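You operate a simulated robot arm through the tools that you are given. There is no shell and no other tool. Be economical: measure what you need, move in short steps, check, and stop when the job is done.

Carry out the task below with a simulated two-armed robot. There is one attempt and no reset: what you move stays moved.

JOB
On the belt bench, fold the grey cloth in half.
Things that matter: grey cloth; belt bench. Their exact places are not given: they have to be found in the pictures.

Only the result counts: the job must be done as asked and must still hold three seconds after the hand-in. Knocking over, shifting, dropping, spilling or breaking anything else fails it. Flat cloth is picked up by pressing the open fingertips on it (5 to 10 N) and closing them slowly along it; thin cloth reads only 2 to 8 mm in the jaws.

ROBOT AND FRAMES
Two 7-joint arms with two-finger parallel grippers on one trunk, on a base that drives. Base frame: it is fixed to the floor where the robot stands at the start and does not move with it; the origin is under the middle of the robot, x ahead of it, y to its left, z up. Readings come in m, degrees, newtons and seconds.
The left shoulder is at the start at [0.07, 0.134, 1.101], the right one opposite. With the tool pointing down near the work surface each hand reaches from about 0.1 to 0.64 m from the robot's upright axis, wherever it stands, measured 20 degrees to its own side. Places, roughly: belt bench [0.5, 0, 0.8]. Payload 1.57 kg a hand.
The tool frame of a hand sits at the grasp point between the pads (the TCP): z along the fingers, y along the line on which they close. The tips reach 0.03 m beyond it. The gripper opens to 0.08 m. The fingers are 0.017 m wide and 0.012 m thick; the gripper's body (0.04 by 0.082 m) begins 0.08 m behind the TCP.
Orientation is told as [roll, pitch, yaw] about the base's x, y, z axes, in that order, counted from this pose: with the fingers straight down and closing along the base's y, the tool's x points along the base's -x, its y along +y and its z along -z.

CONTROLS
- The arms move only by the tool send_rows. It takes "left_rows", "right_rows" or both (then of equal length, played together; a hand with none holds still); each is a list of rows, each an object (a shift or turn left out is 0, a gripper value left out holds the last) with "linear": the shift along the base's x, y, z in m, a list of three; "angular": the turn, a rotation vector about the base's x, y, z in degrees, a list of three. In form: [{"linear": [dx, dy, dz], "angular": [rx, ry, rz]}, ...]. A call has 1 to 10 rows; each row shifts and turns the commanded pose from where the row before left it. "left_hand" and "right_hand" are, for a hand that has rows, the gripper command, from -1 (fully open) to 1 (shut), values between in proportion, set as the call begins (left out, the last holds). A row lasts 0.2 s, in which the tool goes at most 0.05 m and 8.6 degrees; a call with a longer step from one row to the next is refused whole, and so is a gripper value outside its range. A pose out of reach is approached as far as the arm can. The call stops where the force on the tool passes 40 N (or 10 N more than at its start, if that is more) or the arm is blocked; 0.2 s more then pass. The fingers move at their own pace (about 0.153 m/s each) and stop on an object; they squeeze with about 36 N. The grip force told is the motor's: it shows also when the fingers shut on nothing. Time passes only in rows, and 0.2 s behind the last, so rows that do not move let the fingers close. The reply holds the time, the measured pose of the TCP, the force on the tool along the base axes, the opening and the grip force, in the units named above and with some noise.
- Cameras (640 x 400 px; columns grow to the right, rows downward): "scene" is now at [0.1313, -0.0183, 1.3168]; the picture's right is [-0.21, -0.98, 0.00], its down [-0.70, 0.15, -0.70] and it looks along [0.69, -0.15, -0.71] (base axes); focal length 275 px, centre (320, 200). "left" rides on the left gripper at [0.072, 0.007, -0.122] in its tool frame; the picture's right is [-0.09, 1.00, 0.00], its down [-0.84, -0.08, -0.54] and it looks along [-0.54, -0.05, 0.84] (tool axes); focal length 238 px, centre (320, 200). "right" rides on the right gripper at [0.072, -0.007, -0.122] in its tool frame; the picture's right is [0.09, 1.00, 0.00], its down [-0.84, 0.08, -0.54] and it looks along [-0.54, 0.05, 0.84] (tool axes); focal length 238 px, centre (320, 200).
- camera(camera): a new picture of that camera. The clock stands still meanwhile.
- raise_lower(by): slides the trunk up (or, below 0, down) by that many m; the arms and the scene camera ride with it, the base frame stays. It gives what a move gives, with no picture.
- drive_base(legs): drives the robot by 1 to 6 legs, each [ahead, left, turn to the left] in m, m and degrees, along the robot's own axes; the way and the turn of a leg run together, so that a leg with both is an arc; at most 1.5 m and 180 degrees a leg. The arms and the cameras ride along, it lands a little off, and it stops where it bumps. It gives what a move gives.
- aim_head(pan, tilt): turns the head with the scene camera to pan (to the left, within 86 degrees either way) and tilt (down, from -29 to 69), counted from straight ahead of the robot. It gives what a move gives.
- measure_at(camera, pixels): there is no depth. For up to 12 entries [column, row, z] of the newest picture of that camera ("zoom" is the newest enlarged one), the place [x, y] in the base frame at which the ray of that pixel passes the height z, good to about 0.002 m. The clock stands still meanwhile.
- close_up(camera, box): a new picture of the part [left, top, right, bottom] of that camera's present view, enlarged. The clock stands still meanwhile.
- sign_off(): hands the job in; it is judged then, once.

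Go step by step. Measure first, check grasps and placings, and put right what went wrong. The budget is 80 turns and 70 pictures, counting those below and the enlarged ones. Unless the task says otherwise, let go and move clear before handing in, and close with one line.

The tools are called after "Call:" by a JSON object that holds its "name" and its "arguments". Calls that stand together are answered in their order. send_rows: Moves the arms, as the interface text tells. Its arguments: {"type":"object","properties":{"left_rows":{"type":"array","items":{"type":"object","properties":{"linear":{"type":"array","items":{"type":"number"}},"angular":{"type":"array","items":{"type":"number"}}}}},"left_hand":{"type":"number"},"right_rows":{"type":"array","items":{"type":"object","properties":{"linear":{"type":"array","items":{"type":"number"}},"angular":{"type":"array","items":{"type":"number"}}}}},"right_hand":{"type":"number"}},"required":[]} The other tools are called the same way: raise_lower (by) slides the trunk up or down; drive_base (legs) drives the base; aim_head (pan, tilt) turns the head that bears the scene camera; camera (camera) takes a picture; measure_at (camera, pixels) gives the place at which the rays of pixels pass given heights; close_up (camera, box) takes an enlarged picture of a part of a camera's view; sign_off () hands the job in.

At the start:

```text
time_s: 0.0
left_tool_pos: [0.4775, 0.2506, 0.9145]
left_ee_rot: [0.0, 0.0, 0.0]
left_force: [0.6, 0.4, -0.7]
left_width: 0.08
left_grip_force: 0.0
right_tool_pos: [0.5061, -0.2398, 0.954]
right_ee_rot: [0.0, 0.0, 0.0]
right_force: [1.2, 0.2, 0.1]
right_width: 0.0801
right_grip_force: 0.0
trunk travel left (down, up): [-0.675, 0.265]
robot x, y, heading: [0.0027, -0.0013, 0.1]
head pan, tilt: [-12.1, 45.3]
```

scene: 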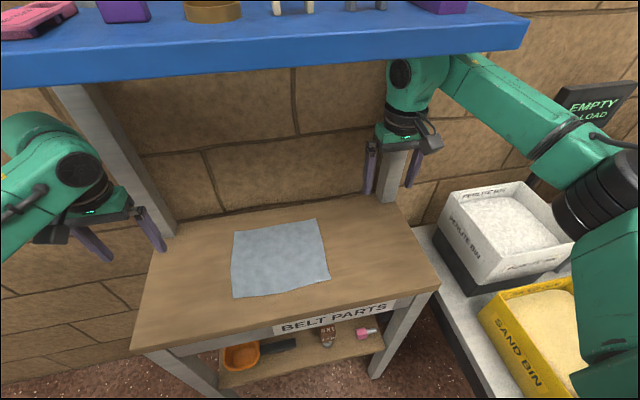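
right: 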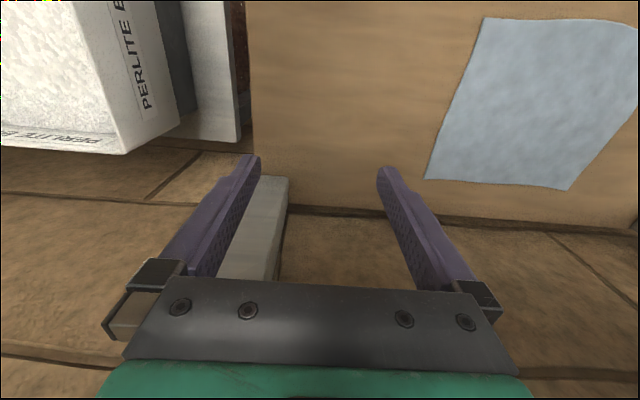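
left: 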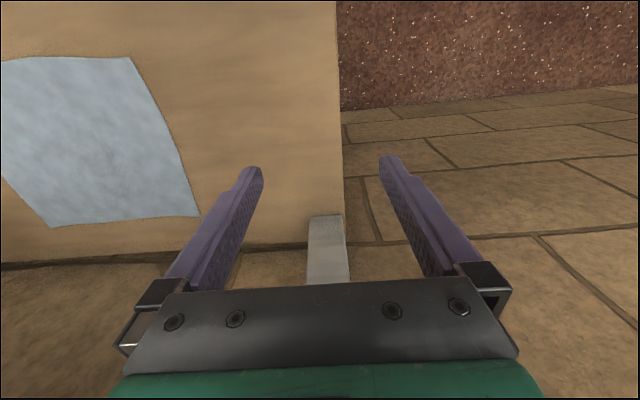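

The grey cloth lies on the bench with corners near scene pixels (233,231), (318,219), (331,281), (233,299). I measure them and the bench edges, and take an enlarged view.

Call:
{"name": "measure_at", "arguments": {"camera": "scene", "pixels": [[233, 231, 0.75], [317, 219, 0.75], [331, 280, 0.75], [233, 298, 0.75], [175, 236, 0.75], [398, 203, 0.75], [440, 287, 0.75], [132, 348, 0.75], [0, 90, 1.1], [525, 50, 1.1]]}}

Call:
{"name": "measure_at", "arguments": {"camera": "right", "pixels": [[484, 17, 0.75], [425, 179, 0.75], [568, 190, 0.75], [636, 28, 0.75]]}}

Call:
{"name": "measure_at", "arguments": {"camera": "left", "pixels": [[130, 57, 0.75], [199, 215, 0.75], [52, 227, 0.75]]}}

Call:
{"name": "close_up", "arguments": {"camera": "scene", "box": [200, 190, 360, 310]}}

```text
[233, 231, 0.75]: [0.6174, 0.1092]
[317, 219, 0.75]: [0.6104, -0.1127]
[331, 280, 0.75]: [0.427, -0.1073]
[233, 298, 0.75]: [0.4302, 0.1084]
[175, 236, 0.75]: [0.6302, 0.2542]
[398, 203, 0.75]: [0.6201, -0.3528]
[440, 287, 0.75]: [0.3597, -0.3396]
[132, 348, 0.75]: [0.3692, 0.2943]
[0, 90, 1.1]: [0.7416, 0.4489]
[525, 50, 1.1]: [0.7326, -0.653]
```

```text
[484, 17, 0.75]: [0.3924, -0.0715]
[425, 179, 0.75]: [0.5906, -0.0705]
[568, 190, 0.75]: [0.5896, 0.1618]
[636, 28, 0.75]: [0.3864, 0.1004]
```

```text
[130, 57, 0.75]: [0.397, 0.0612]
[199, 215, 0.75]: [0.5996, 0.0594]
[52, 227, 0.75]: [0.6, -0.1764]
```

```text
3.33 times, centred on (280, 250) of scene
```

zoom: 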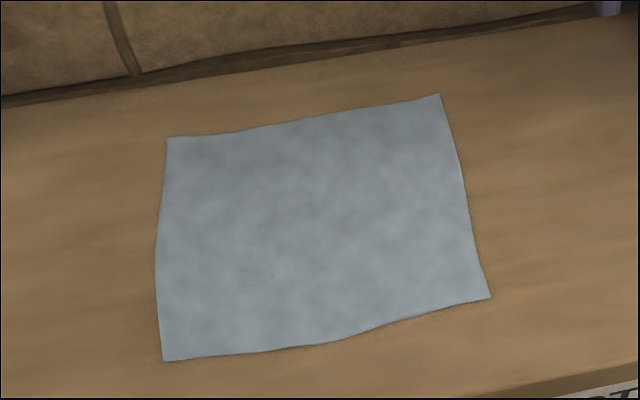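

Comparing cameras, the rays meet at z≈0.804, so the cloth spans about x 0.40–0.567 and y −0.10 to +0.097. I plan to grip both near corners and fold them to the far edge; first both hands move above the near corners.

Call:
{"name": "send_rows", "arguments": {"right_rows": [{"linear": [-0.0186, 0.032, -0.018]}, {"linear": [-0.0186, 0.032, -0.018]}, {"linear": [-0.0186, 0.032, -0.018]}, {"linear": [-0.0186, 0.032, -0.018]}, {"linear": [-0.0186, 0.032, -0.018]}, {"linear": [0, 0, 0]}], "left_rows": [{"linear": [-0.0129, -0.0346, -0.0101]}, {"linear": [-0.0129, -0.0346, -0.0101]}, {"linear": [-0.0129, -0.0346, -0.0101]}, {"linear": [-0.0129, -0.0346, -0.0101]}, {"linear": [-0.0129, -0.0346, -0.0101]}, {"linear": [0, 0, 0]}], "right_hand": 0.25, "left_hand": 0.25}}

Call:
{"name": "camera", "arguments": {"camera": "right"}}

Call:
{"name": "camera", "arguments": {"camera": "left"}}

Call:
{"name": "camera", "arguments": {"camera": "scene"}}

```text
time_s: 1.4
left_tool_pos: [0.4127, 0.0784, 0.8611]
left_ee_rot: [0.1, 0.0, 0.0]
left_force: [-0.4, -0.6, 0.3]
left_width: 0.0298
left_grip_force: 0.1
right_tool_pos: [0.4127, -0.0788, 0.8632]
right_ee_rot: [0.0, 0.0, -0.1]
right_force: [0.3, -1.1, 0.9]
right_width: 0.03
right_grip_force: 0.1
trunk travel left (down, up): [-0.675, 0.265]
robot x, y, heading: [0.0023, 0.0008, 0.2]
head pan, tilt: [-12.1, 45.3]
```

```text
65 pictures are left
```

right: 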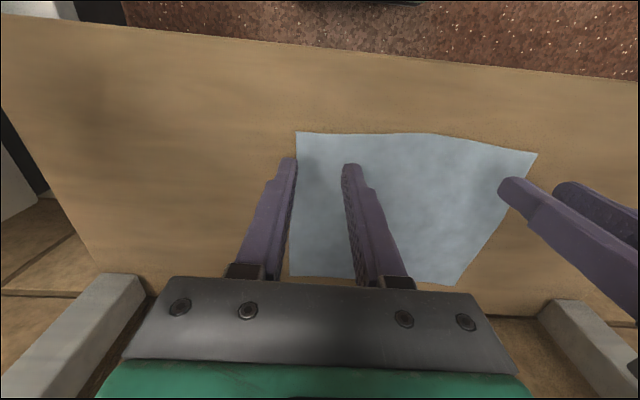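

```text
64 pictures are left
```

left: 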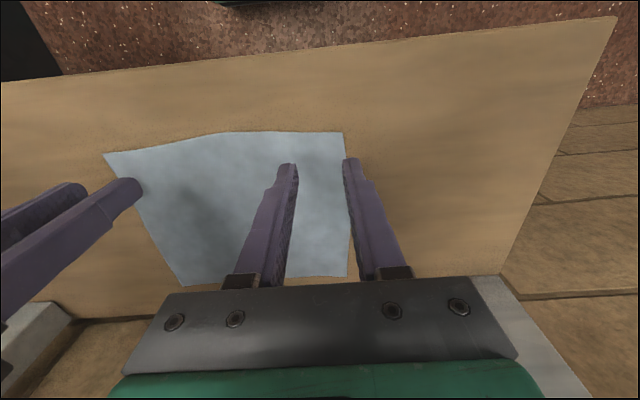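

```text
63 pictures are left
```

scene: 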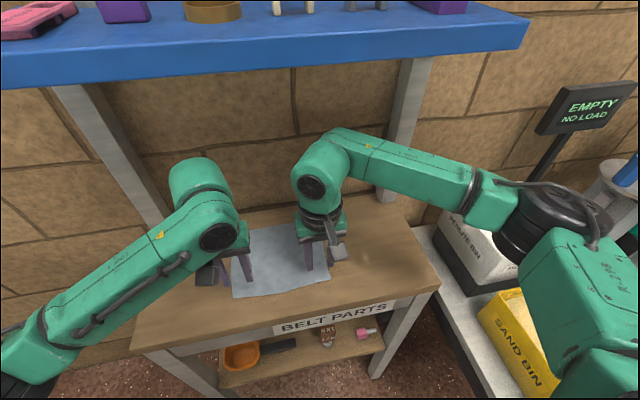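

The hand cameras show the near corners at right (297,132) and left (343,132). I measure these and the far corners at z=0.804.

Call:
{"name": "measure_at", "arguments": {"camera": "right", "pixels": [[297, 132, 0.804], [430, 133, 0.804], [537, 153, 0.804], [288, 275, 0.804], [452, 286, 0.804]]}}

Call:
{"name": "measure_at", "arguments": {"camera": "left", "pixels": [[343, 132, 0.804], [230, 132, 0.804], [104, 154, 0.804], [347, 276, 0.804], [184, 286, 0.804]]}}

```text
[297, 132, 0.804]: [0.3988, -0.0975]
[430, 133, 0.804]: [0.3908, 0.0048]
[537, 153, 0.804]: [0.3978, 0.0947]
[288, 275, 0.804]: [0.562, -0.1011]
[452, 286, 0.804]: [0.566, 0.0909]
```

```text
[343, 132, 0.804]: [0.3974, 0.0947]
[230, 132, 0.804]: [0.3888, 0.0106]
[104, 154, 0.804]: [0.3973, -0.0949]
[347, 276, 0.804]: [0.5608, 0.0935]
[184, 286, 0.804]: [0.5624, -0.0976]
```

Corners agree: near (0.398, ±0.096), far (0.563, −0.100/+0.093). I shift slightly inward and descend to just above contact, then gently press.

Call:
{"name": "send_rows", "arguments": {"right_rows": [{"linear": [-0.003, 0.006, -0.014]}, {"linear": [0, 0, -0.01]}, {"linear": [0, 0, -0.003]}, {"linear": [0, 0, -0.002]}, {"linear": [0, 0, 0]}], "left_rows": [{"linear": [-0.003, -0.006, -0.012]}, {"linear": [0, 0, -0.01]}, {"linear": [0, 0, -0.003]}, {"linear": [0, 0, -0.002]}, {"linear": [0, 0, 0]}]}}

```text
time_s: 2.6
left_tool_pos: [0.4094, 0.0722, 0.8358]
left_ee_rot: [-0.1, 0.1, 0.0]
left_force: [-0.6, -0.1, -0.7]
left_width: 0.0301
left_grip_force: 0.0
right_tool_pos: [0.4108, -0.0736, 0.8342]
right_ee_rot: [0.0, 0.0, 0.0]
right_force: [-0.4, -0.5, -0.9]
right_width: 0.0298
right_grip_force: 0.1
trunk travel left (down, up): [-0.675, 0.265]
robot x, y, heading: [0.0005, 0.0016, -0.3]
head pan, tilt: [-12.1, 45.3]
```

No contact yet (forces under 1 N). I go down in 1 mm steps.

Call:
{"name": "send_rows", "arguments": {"right_rows": [{"linear": [0, 0, -0.001]}, {"linear": [0, 0, -0.001]}, {"linear": [0, 0, 0]}], "left_rows": [{"linear": [0, 0, -0.001]}, {"linear": [0, 0, -0.001]}, {"linear": [0, 0, 0]}]}}

```text
time_s: 3.4
left_tool_pos: [0.4093, 0.0718, 0.8335]
left_ee_rot: [0.1, 0.0, 0.0]
left_force: [0.0, -0.1, -0.5]
left_width: 0.0302
left_grip_force: 0.0
right_tool_pos: [0.4114, -0.0747, 0.8317]
right_ee_rot: [0.0, -0.1, -0.1]
right_force: [-0.2, -0.3, 0.4]
right_width: 0.0301
right_grip_force: 0.0
trunk travel left (down, up): [-0.675, 0.265]
robot x, y, heading: [0.0011, -0.0007, -0.2]
head pan, tilt: [-12.1, 45.3]
```

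Call:
{"name": "send_rows", "arguments": {"right_rows": [{"linear": [0, 0, -0.001]}, {"linear": [0, 0, 0]}], "left_rows": [{"linear": [0, 0, -0.002]}, {"linear": [0, 0, 0]}]}}

```text
time_s: 4.0
left_tool_pos: [0.4102, 0.0727, 0.834]
left_ee_rot: [-0.1, 0.0, 0.1]
left_force: [0.1, -0.1, 0.2]
left_width: 0.0299
left_grip_force: 0.1
right_tool_pos: [0.4113, -0.0739, 0.8316]
right_ee_rot: [0.0, -0.1, 0.0]
right_force: [-0.2, 0.6, 3.1]
right_width: 0.0299
right_grip_force: 0.1
trunk travel left (down, up): [-0.675, 0.265]
robot x, y, heading: [-0.0005, 0.0014, -0.0]
head pan, tilt: [-12.1, 45.3]
```

The right hand begins to touch (3.1 N); the left does not yet. Continuing by small steps.

Call:
{"name": "send_rows", "arguments": {"right_rows": [{"linear": [0, 0, -0.001]}, {"linear": [0, 0, 0]}], "left_rows": [{"linear": [0, 0, -0.002]}, {"linear": [0, 0, 0]}]}}

```text
time_s: 4.6
left_tool_pos: [0.409, 0.0734, 0.8311]
left_ee_rot: [0.0, -0.1, 0.0]
left_force: [0.9, 0.0, 9.3]
left_width: 0.0302
left_grip_force: 0.2
right_tool_pos: [0.41, -0.0735, 0.8314]
right_ee_rot: [0.1, 0.0, -0.1]
right_force: [1.8, 1.1, 6.8]
right_width: 0.0298
right_grip_force: 0.0
trunk travel left (down, up): [-0.675, 0.265]
robot x, y, heading: [0.0005, 0.0011, -0.2]
head pan, tilt: [-12.1, 45.3]
```

Both press within 5–10 N (9.3 and 6.8). I close slowly.

Call:
{"name": "send_rows", "arguments": {"right_rows": [{"linear": [0, 0, 0]}, {"linear": [0, 0, 0]}], "left_rows": [{"linear": [0, 0, 0]}, {"linear": [0, 0, 0]}], "right_hand": 0.45, "left_hand": 0.45}}

Call:
{"name": "send_rows", "arguments": {"right_rows": [{"linear": [0, 0, 0]}, {"linear": [0, 0, 0]}], "left_rows": [{"linear": [0, 0, 0]}, {"linear": [0, 0, 0]}], "right_hand": 0.65, "left_hand": 0.65}}

Call:
{"name": "send_rows", "arguments": {"right_rows": [{"linear": [0, 0, 0]}, {"linear": [0, 0, 0]}], "left_rows": [{"linear": [0, 0, 0]}, {"linear": [0, 0, 0]}], "right_hand": 0.82, "left_hand": 0.82}}

Call:
{"name": "send_rows", "arguments": {"right_rows": [{"linear": [0, 0, 0]}, {"linear": [0, 0, 0]}, {"linear": [0, 0, 0]}], "left_rows": [{"linear": [0, 0, 0]}, {"linear": [0, 0, 0]}, {"linear": [0, 0, 0]}], "right_hand": 1, "left_hand": 1}}

Call:
{"name": "camera", "arguments": {"camera": "right"}}

Call:
{"name": "camera", "arguments": {"camera": "left"}}

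```text
time_s: 5.2
left_tool_pos: [0.4094, 0.0715, 0.8307]
left_ee_rot: [-0.1, -0.1, 0.0]
left_force: [3.3, -1.5, 11.4]
left_width: 0.0217
left_grip_force: 0.0
right_tool_pos: [0.4096, -0.0736, 0.8314]
right_ee_rot: [-0.1, -0.2, -0.1]
right_force: [1.4, 1.1, 7.9]
right_width: 0.0209
right_grip_force: 0.0
trunk travel left (down, up): [-0.675, 0.265]
robot x, y, heading: [-0.0002, 0.0017, -0.0]
head pan, tilt: [-12.1, 45.3]
```

```text
time_s: 5.8
left_tool_pos: [0.4083, 0.0708, 0.8323]
left_ee_rot: [0.0, -0.1, 0.0]
left_force: [-0.4, -3.3, 11.4]
left_width: 0.014
left_grip_force: 0.0
right_tool_pos: [0.4091, -0.0748, 0.832]
right_ee_rot: [0.0, -0.1, -0.1]
right_force: [-1.4, 2.2, 8.1]
right_width: 0.0139
right_grip_force: 0.0
trunk travel left (down, up): [-0.675, 0.265]
robot x, y, heading: [0.0009, 0.0023, 0.2]
head pan, tilt: [-12.1, 45.3]
```

```text
time_s: 6.4
left_tool_pos: [0.4077, 0.0724, 0.832]
left_ee_rot: [0.0, -0.1, 0.0]
left_force: [0.7, -4.3, 10.6]
left_width: 0.0081
left_grip_force: 1.1
right_tool_pos: [0.4084, -0.0738, 0.8315]
right_ee_rot: [0.1, -0.2, 0.0]
right_force: [-0.5, 7.9, 9.3]
right_width: 0.0055
right_grip_force: 4.9
trunk travel left (down, up): [-0.675, 0.265]
robot x, y, heading: [0.0007, -0.0007, -0.2]
head pan, tilt: [-12.1, 45.3]
```

```text
time_s: 7.2
left_tool_pos: [0.408, 0.0715, 0.8312]
left_ee_rot: [0.0, -0.1, 0.0]
left_force: [1.2, -4.8, 7.5]
left_width: 0.0022
left_grip_force: 23.7
right_tool_pos: [0.4079, -0.0733, 0.8327]
right_ee_rot: [0.0, -0.1, 0.0]
right_force: [0.3, 1.6, 17.6]
right_width: 0.0
right_grip_force: 21.2
trunk travel left (down, up): [-0.675, 0.265]
robot x, y, heading: [-0.0025, 0.0036, -0.2]
head pan, tilt: [-12.1, 45.3]
```

```text
62 pictures are left
```

right: 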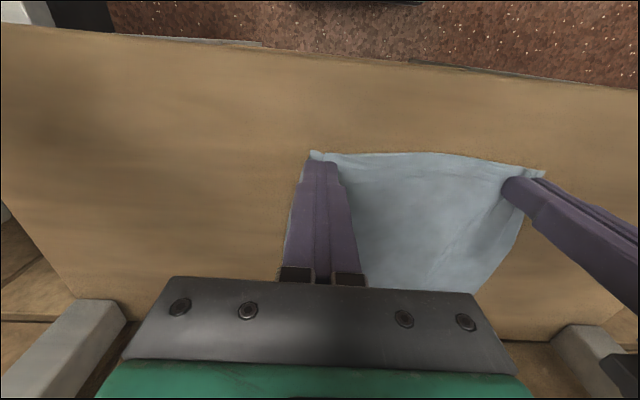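

```text
61 pictures are left
```

left: 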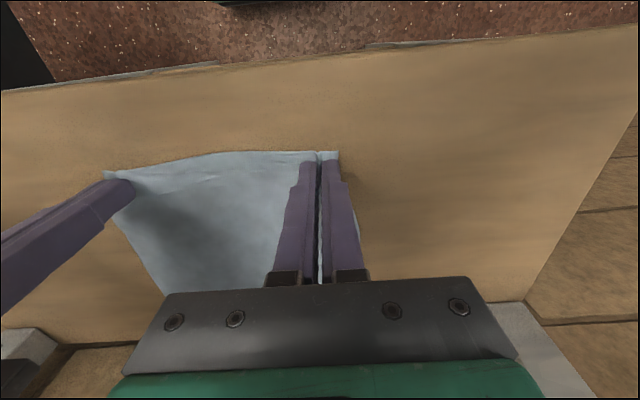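

Left reads 2.2 mm (cloth), right reads 0.0 mm (probably missed). I lift just the right hand 15 mm to see.

Call:
{"name": "send_rows", "arguments": {"right_rows": [{"linear": [0, 0, 0.008]}, {"linear": [0, 0, 0.008]}, {"linear": [0, 0, 0]}]}}

Call:
{"name": "camera", "arguments": {"camera": "right"}}

Call:
{"name": "close_up", "arguments": {"camera": "scene", "box": [200, 190, 360, 310]}}

```text
time_s: 8.0
left_tool_pos: [0.4085, 0.0722, 0.8319]
left_ee_rot: [0.0, -0.1, 0.1]
left_force: [-2.9, -1.3, 14.4]
left_width: 0.0021
left_grip_force: 23.8
right_tool_pos: [0.4088, -0.0737, 0.8469]
right_ee_rot: [0.0, -0.1, -0.2]
right_force: [0.4, 0.1, -0.2]
right_width: 0.0
right_grip_force: 20.8
trunk travel left (down, up): [-0.675, 0.265]
robot x, y, heading: [0.0015, -0.0026, 0.0]
head pan, tilt: [-12.1, 45.3]
```

```text
60 pictures are left
```

right: 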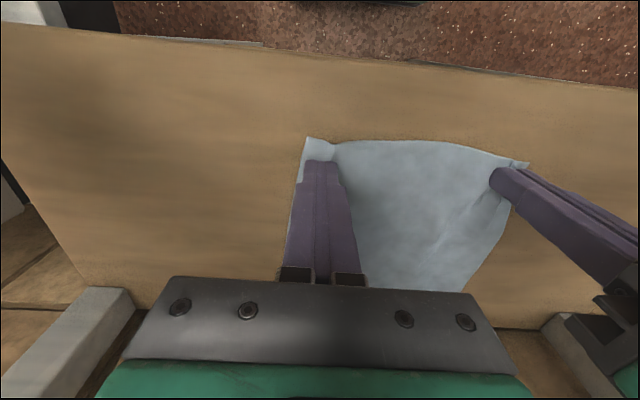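

```text
3.33 times, centred on (280, 250) of scene
```

zoom: 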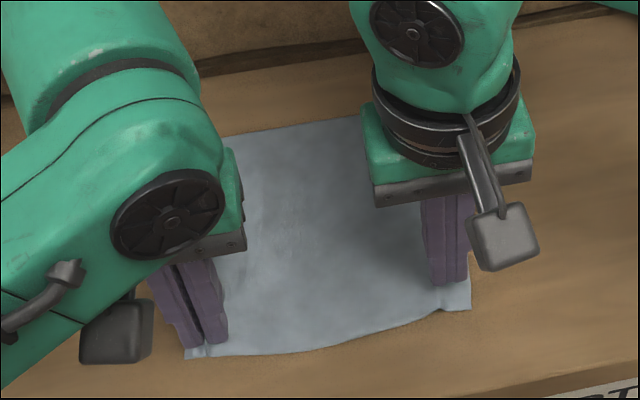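

The right hand slipped off, leaving a small ridge at the corner (306,137). I reopen to 40 mm, shift 6 mm inward, and press again.

Call:
{"name": "send_rows", "arguments": {"right_rows": [{"linear": [0, 0.006, 0]}, {"linear": [0, 0, -0.007]}, {"linear": [0, 0, -0.005]}, {"linear": [0, 0, -0.004]}, {"linear": [0, 0, 0]}], "right_hand": 0.0}}

```text
time_s: 9.2
left_tool_pos: [0.4082, 0.0711, 0.8311]
left_ee_rot: [0.0, -0.2, 0.0]
left_force: [-2.6, -0.6, 14.4]
left_width: 0.0021
left_grip_force: 24.1
right_tool_pos: [0.4087, -0.0689, 0.831]
right_ee_rot: [0.0, -0.2, 0.0]
right_force: [0.1, -0.1, 2.2]
right_width: 0.0401
right_grip_force: 0.0
trunk travel left (down, up): [-0.675, 0.265]
robot x, y, heading: [0.0018, -0.0053, -0.1]
head pan, tilt: [-12.1, 45.3]
```

Call:
{"name": "send_rows", "arguments": {"right_rows": [{"linear": [0, 0, -0.001]}, {"linear": [0, 0, 0]}]}}

```text
time_s: 9.8
left_tool_pos: [0.409, 0.0722, 0.832]
left_ee_rot: [0.0, -0.1, 0.0]
left_force: [-0.6, -0.8, 10.3]
left_width: 0.0021
left_grip_force: 23.8
right_tool_pos: [0.4081, -0.0679, 0.8313]
right_ee_rot: [0.1, -0.2, -0.1]
right_force: [1.2, -1.5, 10.1]
right_width: 0.04
right_grip_force: 0.1
trunk travel left (down, up): [-0.675, 0.265]
robot x, y, heading: [0.0027, 0.0018, 0.0]
head pan, tilt: [-12.1, 45.3]
```

Pressing at about 10 N now. Closing slowly in steps.

Call:
{"name": "send_rows", "arguments": {"right_rows": [{"linear": [0, 0, 0]}], "right_hand": 0.2}}

Call:
{"name": "send_rows", "arguments": {"right_rows": [{"linear": [0, 0, 0]}], "right_hand": 0.4}}

Call:
{"name": "send_rows", "arguments": {"right_rows": [{"linear": [0, 0, 0]}], "right_hand": 0.6}}

Call:
{"name": "send_rows", "arguments": {"right_rows": [{"linear": [0, 0, 0]}], "right_hand": 0.75}}

Call:
{"name": "send_rows", "arguments": {"right_rows": [{"linear": [0, 0, 0]}], "right_hand": 0.88}}

Call:
{"name": "send_rows", "arguments": {"right_rows": [{"linear": [0, 0, 0]}, {"linear": [0, 0, 0]}], "right_hand": 1}}

Call:
{"name": "camera", "arguments": {"camera": "right"}}

```text
time_s: 10.2
left_tool_pos: [0.4081, 0.0728, 0.8312]
left_ee_rot: [0.1, -0.2, 0.1]
left_force: [-0.4, -1.7, 8.9]
left_width: 0.0018
left_grip_force: 23.5
right_tool_pos: [0.4079, -0.0669, 0.8319]
right_ee_rot: [0.2, -0.2, 0.0]
right_force: [0.2, 0.4, 13.8]
right_width: 0.032
right_grip_force: 0.0
trunk travel left (down, up): [-0.675, 0.265]
robot x, y, heading: [-0.0008, 0.0016, 0.2]
head pan, tilt: [-12.1, 45.3]
```

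```text
time_s: 10.6
left_tool_pos: [0.4083, 0.0719, 0.8313]
left_ee_rot: [0.1, 0.0, 0.0]
left_force: [2.2, -1.2, 8.1]
left_width: 0.0024
left_grip_force: 23.7
right_tool_pos: [0.4081, -0.0682, 0.8311]
right_ee_rot: [0.2, -0.3, -0.1]
right_force: [-0.3, -0.1, 16.8]
right_width: 0.0203
right_grip_force: 0.0
trunk travel left (down, up): [-0.675, 0.265]
robot x, y, heading: [0.0024, 0.0011, 0.0]
head pan, tilt: [-12.1, 45.3]
```

```text
time_s: 11.0
left_tool_pos: [0.4093, 0.0716, 0.832]
left_ee_rot: [0.0, -0.1, 0.0]
left_force: [1.5, -3.5, 7.4]
left_width: 0.0023
left_grip_force: 24.1
right_tool_pos: [0.4082, -0.0682, 0.8322]
right_ee_rot: [0.1, -0.2, 0.0]
right_force: [0.4, 2.7, 18.3]
right_width: 0.0147
right_grip_force: 0.0
trunk travel left (down, up): [-0.675, 0.265]
robot x, y, heading: [0.0006, -0.0001, 0.1]
head pan, tilt: [-12.1, 45.3]
```

```text
time_s: 11.4
left_tool_pos: [0.4087, 0.0721, 0.8327]
left_ee_rot: [0.0, 0.0, -0.1]
left_force: [1.9, -5.1, 7.1]
left_width: 0.0023
left_grip_force: 23.8
right_tool_pos: [0.4085, -0.0681, 0.8309]
right_ee_rot: [0.1, -0.2, -0.1]
right_force: [0.4, 6.6, 17.2]
right_width: 0.0099
right_grip_force: 6.2
trunk travel left (down, up): [-0.675, 0.265]
robot x, y, heading: [0.0029, 0.0006, 0.0]
head pan, tilt: [-12.1, 45.3]
```

```text
time_s: 11.8
left_tool_pos: [0.4075, 0.071, 0.8306]
left_ee_rot: [-0.1, -0.2, 0.0]
left_force: [0.9, -7.9, 6.0]
left_width: 0.0021
left_grip_force: 23.5
right_tool_pos: [0.4092, -0.0673, 0.8314]
right_ee_rot: [-0.1, -0.2, 0.0]
right_force: [-0.2, 8.2, 17.6]
right_width: 0.01
right_grip_force: 3.3
trunk travel left (down, up): [-0.675, 0.265]
robot x, y, heading: [-0.0009, 0.0015, -0.1]
head pan, tilt: [-12.1, 45.3]
```

```text
time_s: 12.4
left_tool_pos: [0.4089, 0.0719, 0.8304]
left_ee_rot: [-0.1, -0.2, -0.1]
left_force: [1.8, -11.6, 5.7]
left_width: 0.0017
left_grip_force: 23.5
right_tool_pos: [0.4086, -0.0681, 0.8312]
right_ee_rot: [0.2, -0.2, 0.0]
right_force: [0.0, 13.1, 19.6]
right_width: 0.0057
right_grip_force: 25.9
trunk travel left (down, up): [-0.675, 0.265]
robot x, y, heading: [0.0051, 0.0009, 0.1]
head pan, tilt: [-12.1, 45.3]
```

```text
58 pictures are left
```

right: 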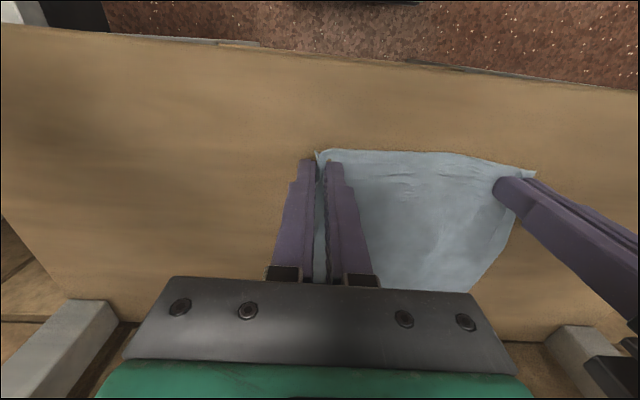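

Both jaws now read cloth (1.7–2.3 mm and 5.7 mm), with tension between the hands along y. I lift both 3 cm, bringing each 3 mm inward, and check.

Call:
{"name": "send_rows", "arguments": {"right_rows": [{"linear": [0, 0.003, 0.006]}, {"linear": [0.003, 0, 0.012]}, {"linear": [0.005, 0, 0.015]}, {"linear": [0, 0, 0]}], "left_rows": [{"linear": [0, -0.003, 0.006]}, {"linear": [0.003, 0, 0.012]}, {"linear": [0.005, 0, 0.015]}, {"linear": [0, 0, 0]}]}}

Call:
{"name": "camera", "arguments": {"camera": "right"}}

Call:
{"name": "camera", "arguments": {"camera": "left"}}

```text
time_s: 13.4
left_tool_pos: [0.4179, 0.0698, 0.8627]
left_ee_rot: [-0.1, 0.0, 0.0]
left_force: [1.0, -4.6, 0.2]
left_width: 0.0022
left_grip_force: 23.4
right_tool_pos: [0.4177, -0.0655, 0.8624]
right_ee_rot: [0.1, 0.0, -0.1]
right_force: [-0.5, 5.3, -0.8]
right_width: 0.0028
right_grip_force: 24.4
trunk travel left (down, up): [-0.675, 0.265]
robot x, y, heading: [-0.0009, -0.0001, -0.0]
head pan, tilt: [-12.1, 45.3]
```

```text
57 pictures are left
```

right: 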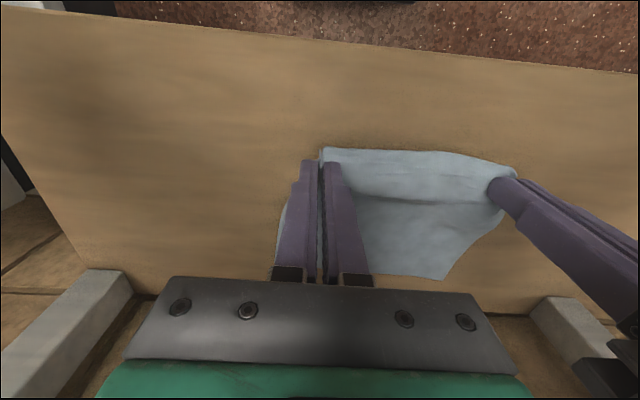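

```text
56 pictures are left
```

left: 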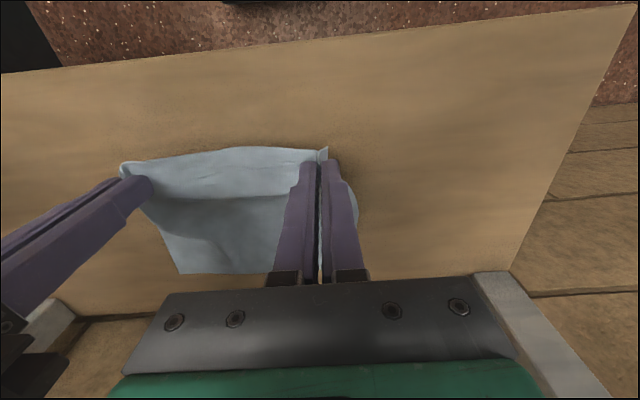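

Both corners lifted (ridge visible at rows 148–200), forces small. Now I carry the near edge over in an arc toward the far edge, tilting the hands 30° about y so the edge turns over.

Call:
{"name": "send_rows", "arguments": {"right_rows": [{"linear": [0.012, 0, 0.018]}, {"linear": [0.022, 0, 0.012], "angular": [0, 5, 0]}, {"linear": [0.027, 0, 0.004], "angular": [0, 5, 0]}, {"linear": [0.027, 0, 0], "angular": [0, 5, 0]}, {"linear": [0.025, 0, -0.006], "angular": [0, 5, 0]}, {"linear": [0.02, 0, -0.01], "angular": [0, 5, 0]}, {"linear": [0.014, 0, -0.012], "angular": [0, 5, 0]}, {"linear": [0, 0, 0]}], "left_rows": [{"linear": [0.012, 0, 0.018]}, {"linear": [0.022, 0, 0.012], "angular": [0, 5, 0]}, {"linear": [0.027, 0, 0.004], "angular": [0, 5, 0]}, {"linear": [0.027, 0, 0], "angular": [0, 5, 0]}, {"linear": [0.025, 0, -0.006], "angular": [0, 5, 0]}, {"linear": [0.02, 0, -0.01], "angular": [0, 5, 0]}, {"linear": [0.014, 0, -0.012], "angular": [0, 5, 0]}, {"linear": [0, 0, 0]}]}}

Call:
{"name": "camera", "arguments": {"camera": "right"}}

Call:
{"name": "close_up", "arguments": {"camera": "scene", "box": [200, 160, 360, 280]}}

```text
time_s: 15.2
left_tool_pos: [0.5202, 0.0671, 0.8891]
left_ee_rot: [-0.4, 21.8, -0.2]
left_force: [0.2, -5.0, -0.4]
left_width: 0.0019
left_grip_force: 23.4
left hand out of reach, approached as far as the arm can: row 6, 7
right_tool_pos: [0.5206, -0.0687, 0.8877]
right_ee_rot: [0.2, 19.3, 0.1]
right_force: [0.0, 4.6, -0.3]
right_width: 0.003
right_grip_force: 24.5
right hand out of reach, approached as far as the arm can: row 5, 6, 7
trunk travel left (down, up): [-0.675, 0.265]
robot x, y, heading: [-0.0002, 0.0007, -0.0]
head pan, tilt: [-12.1, 45.3]
```

```text
55 pictures are left
```

right: 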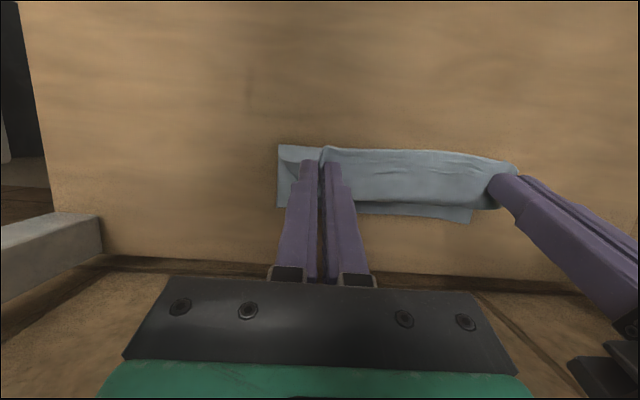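

```text
3.33 times, centred on (280, 220) of scene
```

zoom: 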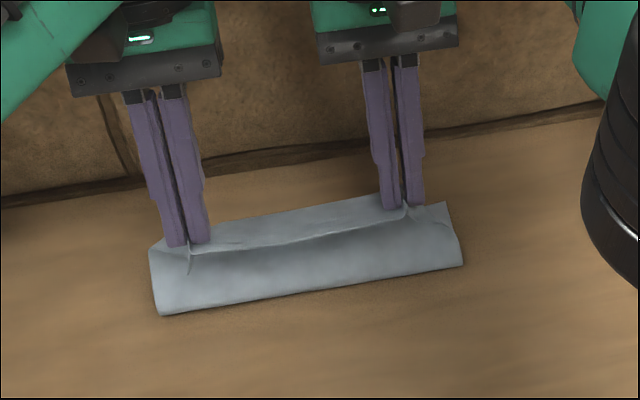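

The fold is forming well (zoom: fold edge at (158,315)–(462,262), held corners at (190,245) and (405,210)), but with the tilt the arms reach no further than x 0.52. I untilt most of the way to gain reach and see where the hands go.

Call:
{"name": "send_rows", "arguments": {"right_rows": [{"linear": [-0.002, 0, -0.003], "angular": [0, -7, 0]}, {"linear": [-0.002, 0, -0.003], "angular": [0, -7, 0]}, {"linear": [-0.003, 0, -0.003], "angular": [0, -7, 0]}, {"linear": [0, 0, 0]}], "left_rows": [{"linear": [-0.002, 0, -0.003], "angular": [0, -7, 0]}, {"linear": [-0.002, 0, -0.003], "angular": [0, -7, 0]}, {"linear": [-0.003, 0, -0.003], "angular": [0, -7, 0]}, {"linear": [0, 0, 0]}]}}

```text
time_s: 16.2
left_tool_pos: [0.513, 0.0694, 0.8785]
left_ee_rot: [-0.5, 0.8, -0.1]
left_force: [0.7, -6.0, 0.1]
left_width: 0.0022
left_grip_force: 23.5
right_tool_pos: [0.5147, -0.0682, 0.8788]
right_ee_rot: [-0.1, -1.7, -0.1]
right_force: [0.5, 6.1, -0.2]
right_width: 0.0032
right_grip_force: 24.2
trunk travel left (down, up): [-0.675, 0.265]
robot x, y, heading: [-0.0009, -0.0014, -0.3]
head pan, tilt: [-12.1, 45.3]
```

The command follows the reached pose; hands are at x≈0.514, about vertical. I move to x 0.553 and z 0.848, just above the far edge.

Call:
{"name": "send_rows", "arguments": {"right_rows": [{"linear": [0.014, 0, -0.004], "angular": [0, 2, 0]}, {"linear": [0.013, 0, -0.012], "angular": [0, 2, 0]}, {"linear": [0.012, 0, -0.014], "angular": [0, 2, 0]}, {"linear": [0, 0, 0]}], "left_rows": [{"linear": [0.014, 0, -0.004], "angular": [0, 2, 0]}, {"linear": [0.013, 0, -0.012], "angular": [0, 2, 0]}, {"linear": [0.012, 0, -0.014], "angular": [0, 0, 0]}, {"linear": [0, 0, 0]}]}}

Call:
{"name": "camera", "arguments": {"camera": "right"}}

Call:
{"name": "close_up", "arguments": {"camera": "scene", "box": [200, 170, 360, 290]}}

```text
time_s: 17.2
left_tool_pos: [0.5522, 0.0699, 0.8511]
left_ee_rot: [-0.3, 4.8, -0.2]
left_force: [0.5, -4.6, -0.2]
left_width: 0.0021
left_grip_force: 24.0
right_tool_pos: [0.5532, -0.0665, 0.8497]
right_ee_rot: [0.0, 4.3, -0.1]
right_force: [-0.2, 4.8, -0.4]
right_width: 0.0031
right_grip_force: 24.4
trunk travel left (down, up): [-0.675, 0.265]
robot x, y, heading: [-0.0018, -0.0023, 0.0]
head pan, tilt: [-12.1, 45.3]
```

```text
53 pictures are left
```

right: 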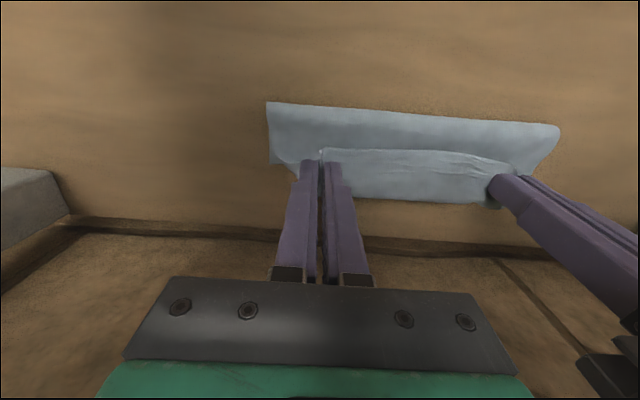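

```text
3.33 times, centred on (280, 230) of scene
```

zoom: 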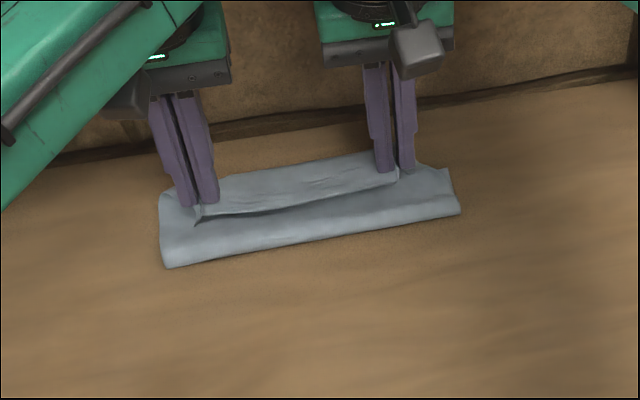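

The held edge (right view row ~150) still faces toward the robot, with the cloth looping beyond; it needs more tilt to turn over, hence reach. I check the clearance between base and bench by looking down.

Call:
{"name": "aim_head", "arguments": {"pan": 0, "tilt": 69}}

Call:
{"name": "camera", "arguments": {"camera": "scene"}}

Call:
{"name": "camera", "arguments": {"camera": "left"}}

```text
time_s: 18.1
left_tool_pos: [0.5517, 0.0691, 0.8502]
left_ee_rot: [-0.4, 5.0, -0.2]
left_force: [0.4, -5.9, 0.5]
left_width: 0.0022
left_grip_force: 23.5
right_tool_pos: [0.5545, -0.0661, 0.8506]
right_ee_rot: [0.1, 4.2, -0.1]
right_force: [-0.5, 5.1, -0.1]
right_width: 0.0027
right_grip_force: 24.3
trunk travel left (down, up): [-0.675, 0.265]
robot x, y, heading: [0.0021, -0.0009, 0.1]
head pan, tilt: [0.0, 68.8]
```

```text
51 pictures are left
```

scene: 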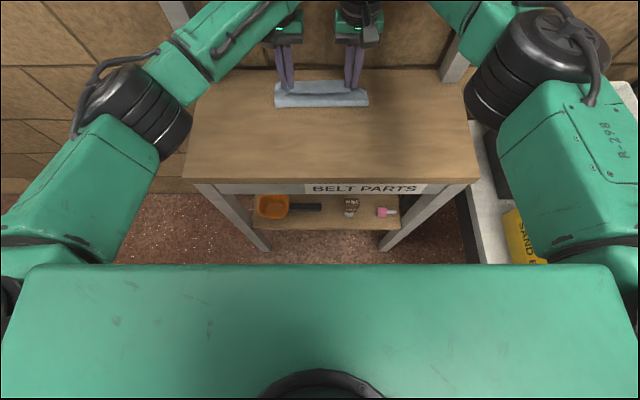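

```text
50 pictures are left
```

left: 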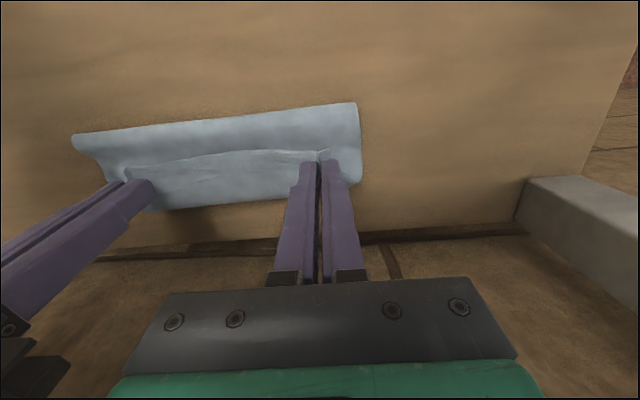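

There seems to be only limited room ahead of the base, so I stay put. I measure where the flap edge, loop and main fold lie now.

Call:
{"name": "measure_at", "arguments": {"camera": "right", "pixels": [[267, 103, 0.81], [420, 113, 0.815], [270, 163, 0.804], [400, 150, 0.83], [400, 202, 0.82], [400, 202, 0.806], [300, 178, 0.804]]}}

Call:
{"name": "close_up", "arguments": {"camera": "left", "box": [60, 80, 380, 280]}}

Call:
{"name": "close_up", "arguments": {"camera": "scene", "box": [260, 40, 388, 120]}}

```text
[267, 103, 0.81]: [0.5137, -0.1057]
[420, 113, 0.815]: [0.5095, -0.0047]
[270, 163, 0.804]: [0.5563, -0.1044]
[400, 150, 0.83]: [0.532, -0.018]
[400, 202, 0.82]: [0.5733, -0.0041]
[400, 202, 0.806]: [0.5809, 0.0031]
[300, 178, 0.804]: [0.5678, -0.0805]
```

```text
2.00 times, centred on (220, 180) of left
```

zoom: 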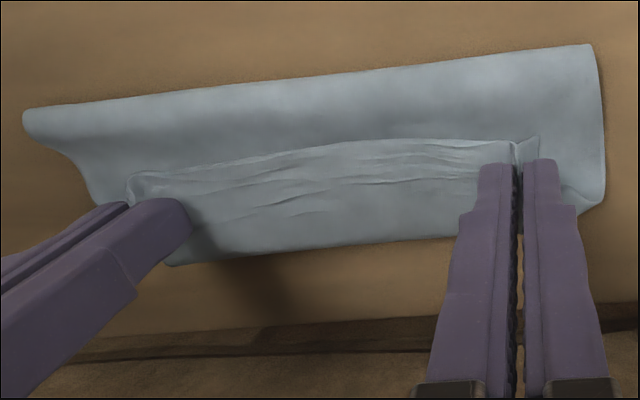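

```text
5.00 times, centred on (324, 80) of scene
```

zoom: 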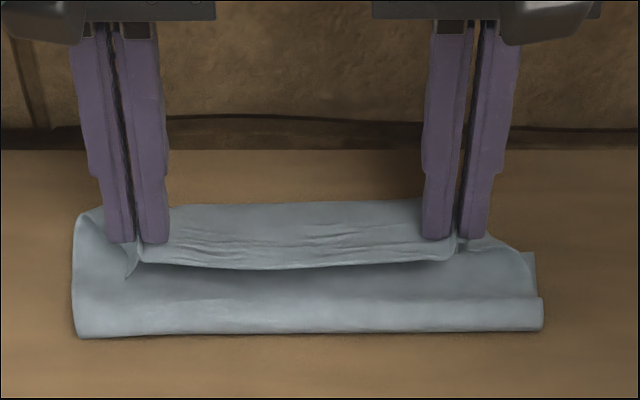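

The hands held vertical leave a Z-shaped roll (flap edge x≈0.532, loop x≈0.575, main fold pulled to 0.51), so near-to-far won't lie right. I'll lay the cloth flat again by reversing the arc, then grip the far edge instead and fold it toward the robot, where the hands can tilt freely.

Call:
{"name": "send_rows", "arguments": {"right_rows": [{"linear": [-0.005, 0, 0.018], "angular": [0, -2, 0]}, {"linear": [-0.018, 0, 0.015], "angular": [0, -2, 0]}, {"linear": [-0.025, 0, 0.007]}, {"linear": [-0.027, 0, 0]}, {"linear": [-0.025, 0, -0.007]}, {"linear": [-0.02, 0, -0.012]}, {"linear": [-0.014, 0, -0.014]}, {"linear": [-0.012, 0, -0.012]}, {"linear": [-0.003, 0, -0.008]}, {"linear": [0, 0, 0]}], "left_rows": [{"linear": [-0.005, 0, 0.018], "angular": [0, -2, 0]}, {"linear": [-0.018, 0, 0.015], "angular": [0, -2, 0]}, {"linear": [-0.025, 0, 0.007]}, {"linear": [-0.027, 0, 0]}, {"linear": [-0.025, 0, -0.007]}, {"linear": [-0.02, 0, -0.012]}, {"linear": [-0.014, 0, -0.014]}, {"linear": [-0.012, 0, -0.012]}, {"linear": [-0.003, 0, -0.008]}, {"linear": [0, 0, 0]}]}}

Call:
{"name": "aim_head", "arguments": {"pan": 0, "tilt": 52}}

Call:
{"name": "camera", "arguments": {"camera": "right"}}

Call:
{"name": "camera", "arguments": {"camera": "left"}}

```text
time_s: 20.3
left_tool_pos: [0.4022, 0.0699, 0.8364]
left_ee_rot: [-0.4, 0.9, 0.0]
left_force: [1.3, -5.2, 0.4]
left_width: 0.002
left_grip_force: 23.7
right_tool_pos: [0.404, -0.0659, 0.837]
right_ee_rot: [0.0, 0.2, 0.0]
right_force: [0.9, 5.0, 0.5]
right_width: 0.0031
right_grip_force: 24.1
trunk travel left (down, up): [-0.675, 0.265]
robot x, y, heading: [0.0045, 0.0003, -0.2]
head pan, tilt: [0.0, 68.8]
```

```text
time_s: 21.1
left_tool_pos: [0.4021, 0.0693, 0.8372]
left_ee_rot: [-0.5, 0.9, -0.3]
left_force: [0.6, -4.9, -0.1]
left_width: 0.0019
left_grip_force: 23.7
right_tool_pos: [0.4047, -0.0678, 0.8373]
right_ee_rot: [0.0, 0.3, -0.1]
right_force: [0.0, 4.1, 0.8]
right_width: 0.0029
right_grip_force: 24.1
trunk travel left (down, up): [-0.675, 0.265]
robot x, y, heading: [0.0006, 0.0011, 0.1]
head pan, tilt: [0.0, 52.0]
```

```text
47 pictures are left
```

right: 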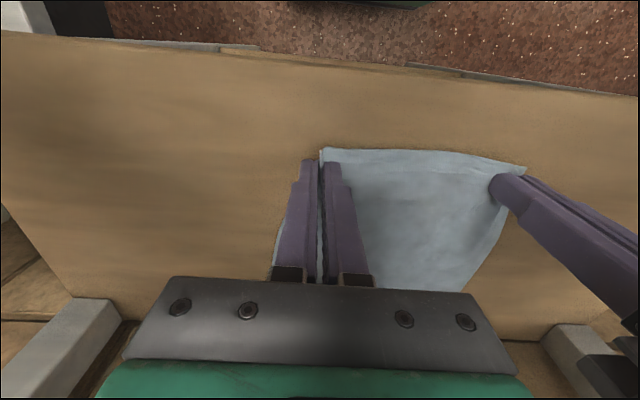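

```text
46 pictures are left
```

left: 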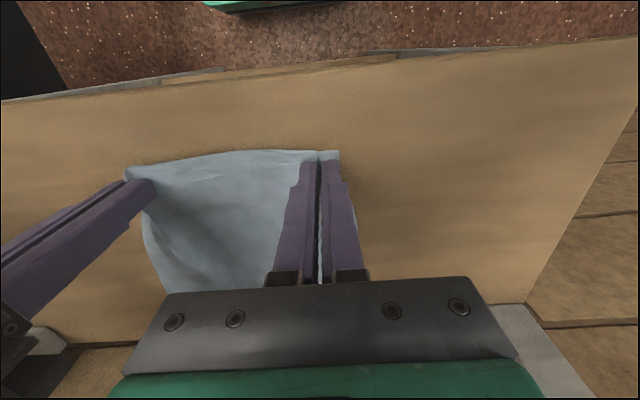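

The cloth is flat again, both near corners held at x≈0.403. I release, rise, and move the hands back toward their sides to view it.

Call:
{"name": "send_rows", "arguments": {"right_rows": [{"linear": [0, 0, 0]}, {"linear": [0, 0, 0]}, {"linear": [0, 0, 0.015]}, {"linear": [0, 0, 0.035]}, {"linear": [0, -0.03, 0.03]}, {"linear": [0.03, -0.03, 0]}, {"linear": [0.03, -0.02, 0]}], "left_rows": [{"linear": [0, 0, 0]}, {"linear": [0, 0, 0]}, {"linear": [0, 0, 0.015]}, {"linear": [0, 0, 0.035]}, {"linear": [0, 0.03, 0.03]}, {"linear": [0.03, 0.03, 0]}, {"linear": [0.03, 0.02, 0]}], "right_hand": 0.4, "left_hand": 0.4}}

Call:
{"name": "camera", "arguments": {"camera": "right"}}

Call:
{"name": "camera", "arguments": {"camera": "left"}}

Call:
{"name": "camera", "arguments": {"camera": "scene"}}

```text
time_s: 22.7
left_tool_pos: [0.4635, 0.1492, 0.9144]
left_ee_rot: [-0.4, 1.0, -0.2]
left_force: [-0.6, -0.9, -0.4]
left_width: 0.0238
left_grip_force: 0.0
right_tool_pos: [0.4653, -0.1467, 0.9171]
right_ee_rot: [0.1, 0.4, 0.0]
right_force: [0.1, 0.2, -0.2]
right_width: 0.024
right_grip_force: 0.1
trunk travel left (down, up): [-0.675, 0.265]
robot x, y, heading: [-0.0014, -0.0, 0.1]
head pan, tilt: [0.0, 52.0]
```

```text
45 pictures are left
```

right: 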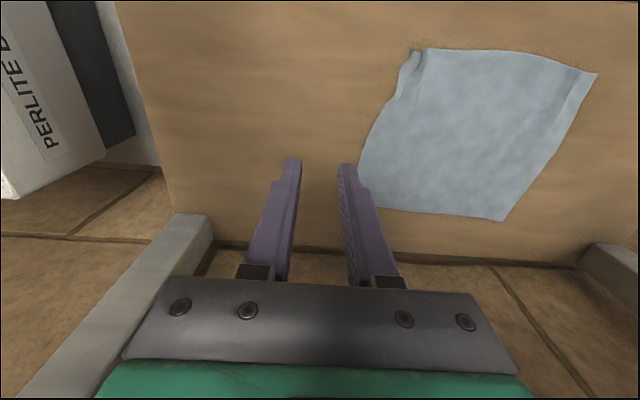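

```text
44 pictures are left
```

left: 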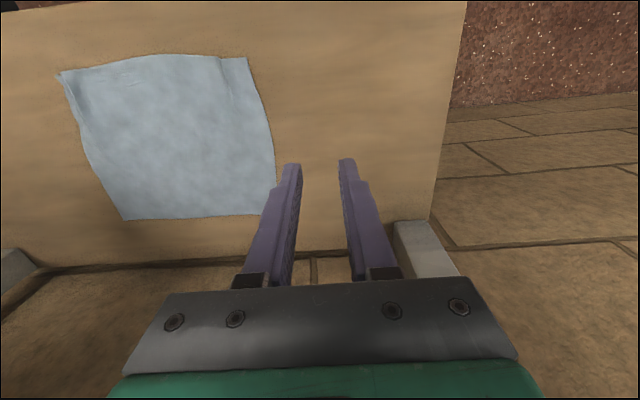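

```text
43 pictures are left
```

scene: 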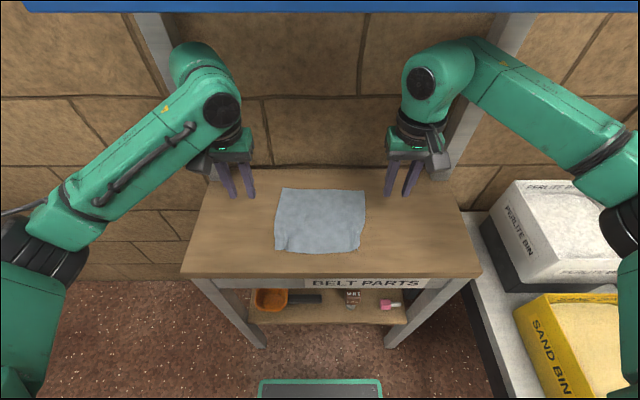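

The cloth lies flat with a small crease at the right near corner. I measure its corners again.

Call:
{"name": "measure_at", "arguments": {"camera": "scene", "pixels": [[283, 188, 0.804], [365, 191, 0.804], [359, 252, 0.804], [276, 251, 0.804], [181, 276, 0.8]]}}

Call:
{"name": "measure_at", "arguments": {"camera": "right", "pixels": [[358, 204, 0.804], [504, 221, 0.804], [597, 72, 0.804], [424, 50, 0.804]]}}

Call:
{"name": "measure_at", "arguments": {"camera": "left", "pixels": [[275, 212, 0.804], [123, 219, 0.804], [60, 74, 0.804], [246, 58, 0.804]]}}

```text
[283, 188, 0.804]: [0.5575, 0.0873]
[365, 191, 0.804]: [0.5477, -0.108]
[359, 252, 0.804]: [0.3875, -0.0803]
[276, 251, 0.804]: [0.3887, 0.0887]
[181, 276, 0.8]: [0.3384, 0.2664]
```

```text
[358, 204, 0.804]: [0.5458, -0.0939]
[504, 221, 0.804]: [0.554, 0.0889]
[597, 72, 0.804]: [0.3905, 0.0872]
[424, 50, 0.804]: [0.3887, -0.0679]
```

```text
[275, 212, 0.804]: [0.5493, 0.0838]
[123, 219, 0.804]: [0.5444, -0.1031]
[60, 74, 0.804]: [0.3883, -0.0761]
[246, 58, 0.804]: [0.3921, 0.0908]
```

Far corners: right (0.546, −0.104), left (0.552, 0.087). I position both hands over them with jaws 40 mm open and tips about 12 mm above.

Call:
{"name": "send_rows", "arguments": {"right_rows": [{"linear": [0.0177, 0.0184, -0.016]}, {"linear": [0.0177, 0.0184, -0.018]}, {"linear": [0.0177, 0.0184, -0.018]}, {"linear": [0.0177, 0.0184, -0.02]}, {"linear": [0, 0, 0]}], "left_rows": [{"linear": [0.0194, -0.0235, -0.015]}, {"linear": [0.0194, -0.0235, -0.0172], "angular": [0, -0.9, 0]}, {"linear": [0.0194, -0.0235, -0.0172]}, {"linear": [0.0194, -0.0235, -0.02]}, {"linear": [0, 0, 0]}], "right_hand": 0.0, "left_hand": 0.0}}

Call:
{"name": "camera", "arguments": {"camera": "right"}}

Call:
{"name": "camera", "arguments": {"camera": "left"}}

```text
time_s: 23.9
left_tool_pos: [0.539, 0.056, 0.8466]
left_ee_rot: [-0.4, -0.1, -0.2]
left_force: [0.0, 0.6, 1.1]
left_width: 0.04
left_grip_force: 0.1
right_tool_pos: [0.535, -0.0727, 0.8436]
right_ee_rot: [-0.1, 0.1, 0.0]
right_force: [-0.6, -0.3, 0.1]
right_width: 0.0397
right_grip_force: 0.1
trunk travel left (down, up): [-0.675, 0.265]
robot x, y, heading: [0.0005, 0.0017, -0.2]
head pan, tilt: [0.0, 52.0]
```

```text
42 pictures are left
```

right: 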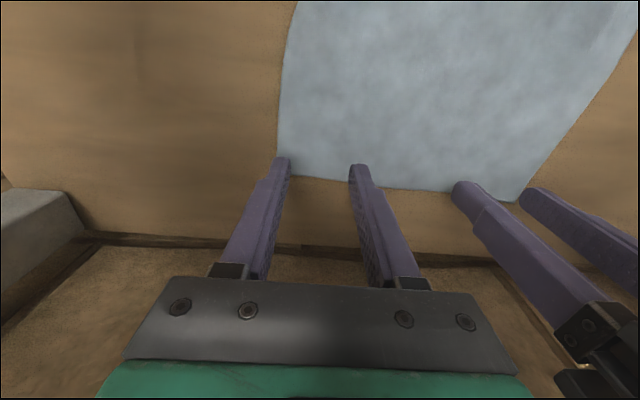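

```text
41 pictures are left
```

left: 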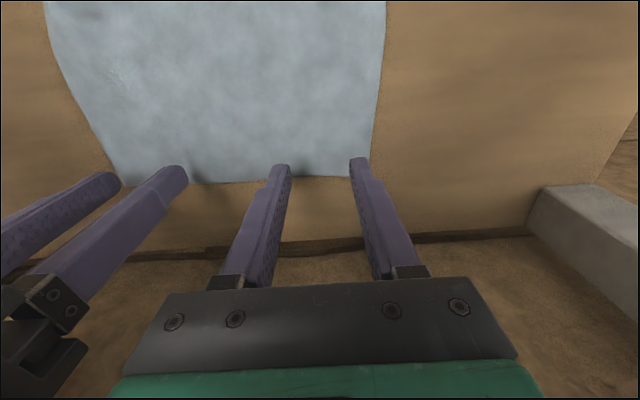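

Call:
{"name": "measure_at", "arguments": {"camera": "right", "pixels": [[320, 181, 0.804], [277, 163, 0.804], [450, 193, 0.804]]}}

Call:
{"name": "measure_at", "arguments": {"camera": "left", "pixels": [[320, 177, 0.804], [372, 175, 0.804], [230, 180, 0.804]]}}

```text
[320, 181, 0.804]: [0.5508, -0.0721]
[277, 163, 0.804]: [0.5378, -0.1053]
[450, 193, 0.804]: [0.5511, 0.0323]
```

```text
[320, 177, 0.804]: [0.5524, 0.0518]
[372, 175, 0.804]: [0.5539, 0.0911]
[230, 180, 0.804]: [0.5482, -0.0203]
```

The far edge lies at x≈0.551; grips about 12 mm inside it are fine. I descend to contact.

Call:
{"name": "send_rows", "arguments": {"right_rows": [{"linear": [0.002, 0, -0.006]}, {"linear": [0, 0, -0.004]}, {"linear": [0, 0, -0.002]}, {"linear": [0, 0, 0]}], "left_rows": [{"linear": [0.002, 0.001, -0.008]}, {"linear": [0, 0, -0.005]}, {"linear": [0, 0, -0.002]}, {"linear": [0, 0, 0]}]}}

```text
time_s: 24.9
left_tool_pos: [0.5428, 0.0554, 0.8319]
left_ee_rot: [-0.5, -0.1, 0.0]
left_force: [-0.1, -1.1, -0.1]
left_width: 0.0398
left_grip_force: 0.1
right_tool_pos: [0.5377, -0.0733, 0.8316]
right_ee_rot: [0.1, 0.3, 0.1]
right_force: [-0.4, -0.2, -0.3]
right_width: 0.0401
right_grip_force: 0.0
trunk travel left (down, up): [-0.675, 0.265]
robot x, y, heading: [-0.0001, 0.0032, 0.0]
head pan, tilt: [0.0, 52.0]
```

Call:
{"name": "send_rows", "arguments": {"right_rows": [{"linear": [0, 0, -0.0015]}, {"linear": [0, 0, 0]}], "left_rows": [{"linear": [0, 0, -0.0015]}, {"linear": [0, 0, 0]}]}}

```text
time_s: 25.5
left_tool_pos: [0.542, 0.0566, 0.8318]
left_ee_rot: [-0.4, -0.1, -0.1]
left_force: [3.1, -0.1, 5.4]
left_width: 0.04
left_grip_force: 0.1
right_tool_pos: [0.5362, -0.0736, 0.83]
right_ee_rot: [-0.1, 0.2, 0.0]
right_force: [0.5, 0.6, 1.0]
right_width: 0.0403
right_grip_force: 0.1
trunk travel left (down, up): [-0.675, 0.265]
robot x, y, heading: [0.0016, -0.0002, 0.0]
head pan, tilt: [0.0, 52.0]
```

Left presses 5.4 N, right only 1 N. A little more on both, mostly the right.

Call:
{"name": "send_rows", "arguments": {"right_rows": [{"linear": [0, 0, -0.0013]}, {"linear": [0, 0, 0]}], "left_rows": [{"linear": [0, 0, -0.0005]}, {"linear": [0, 0, 0]}]}}

```text
time_s: 26.1
left_tool_pos: [0.5411, 0.0559, 0.8311]
left_ee_rot: [-0.2, -0.2, -0.2]
left_force: [1.9, -0.4, 6.6]
left_width: 0.0398
left_grip_force: 0.1
right_tool_pos: [0.5377, -0.0723, 0.8315]
right_ee_rot: [0.1, 0.0, 0.0]
right_force: [2.4, -1.1, 8.7]
right_width: 0.0401
right_grip_force: 0.1
trunk travel left (down, up): [-0.675, 0.265]
robot x, y, heading: [0.0008, 0.0004, 0.3]
head pan, tilt: [0.0, 52.0]
```

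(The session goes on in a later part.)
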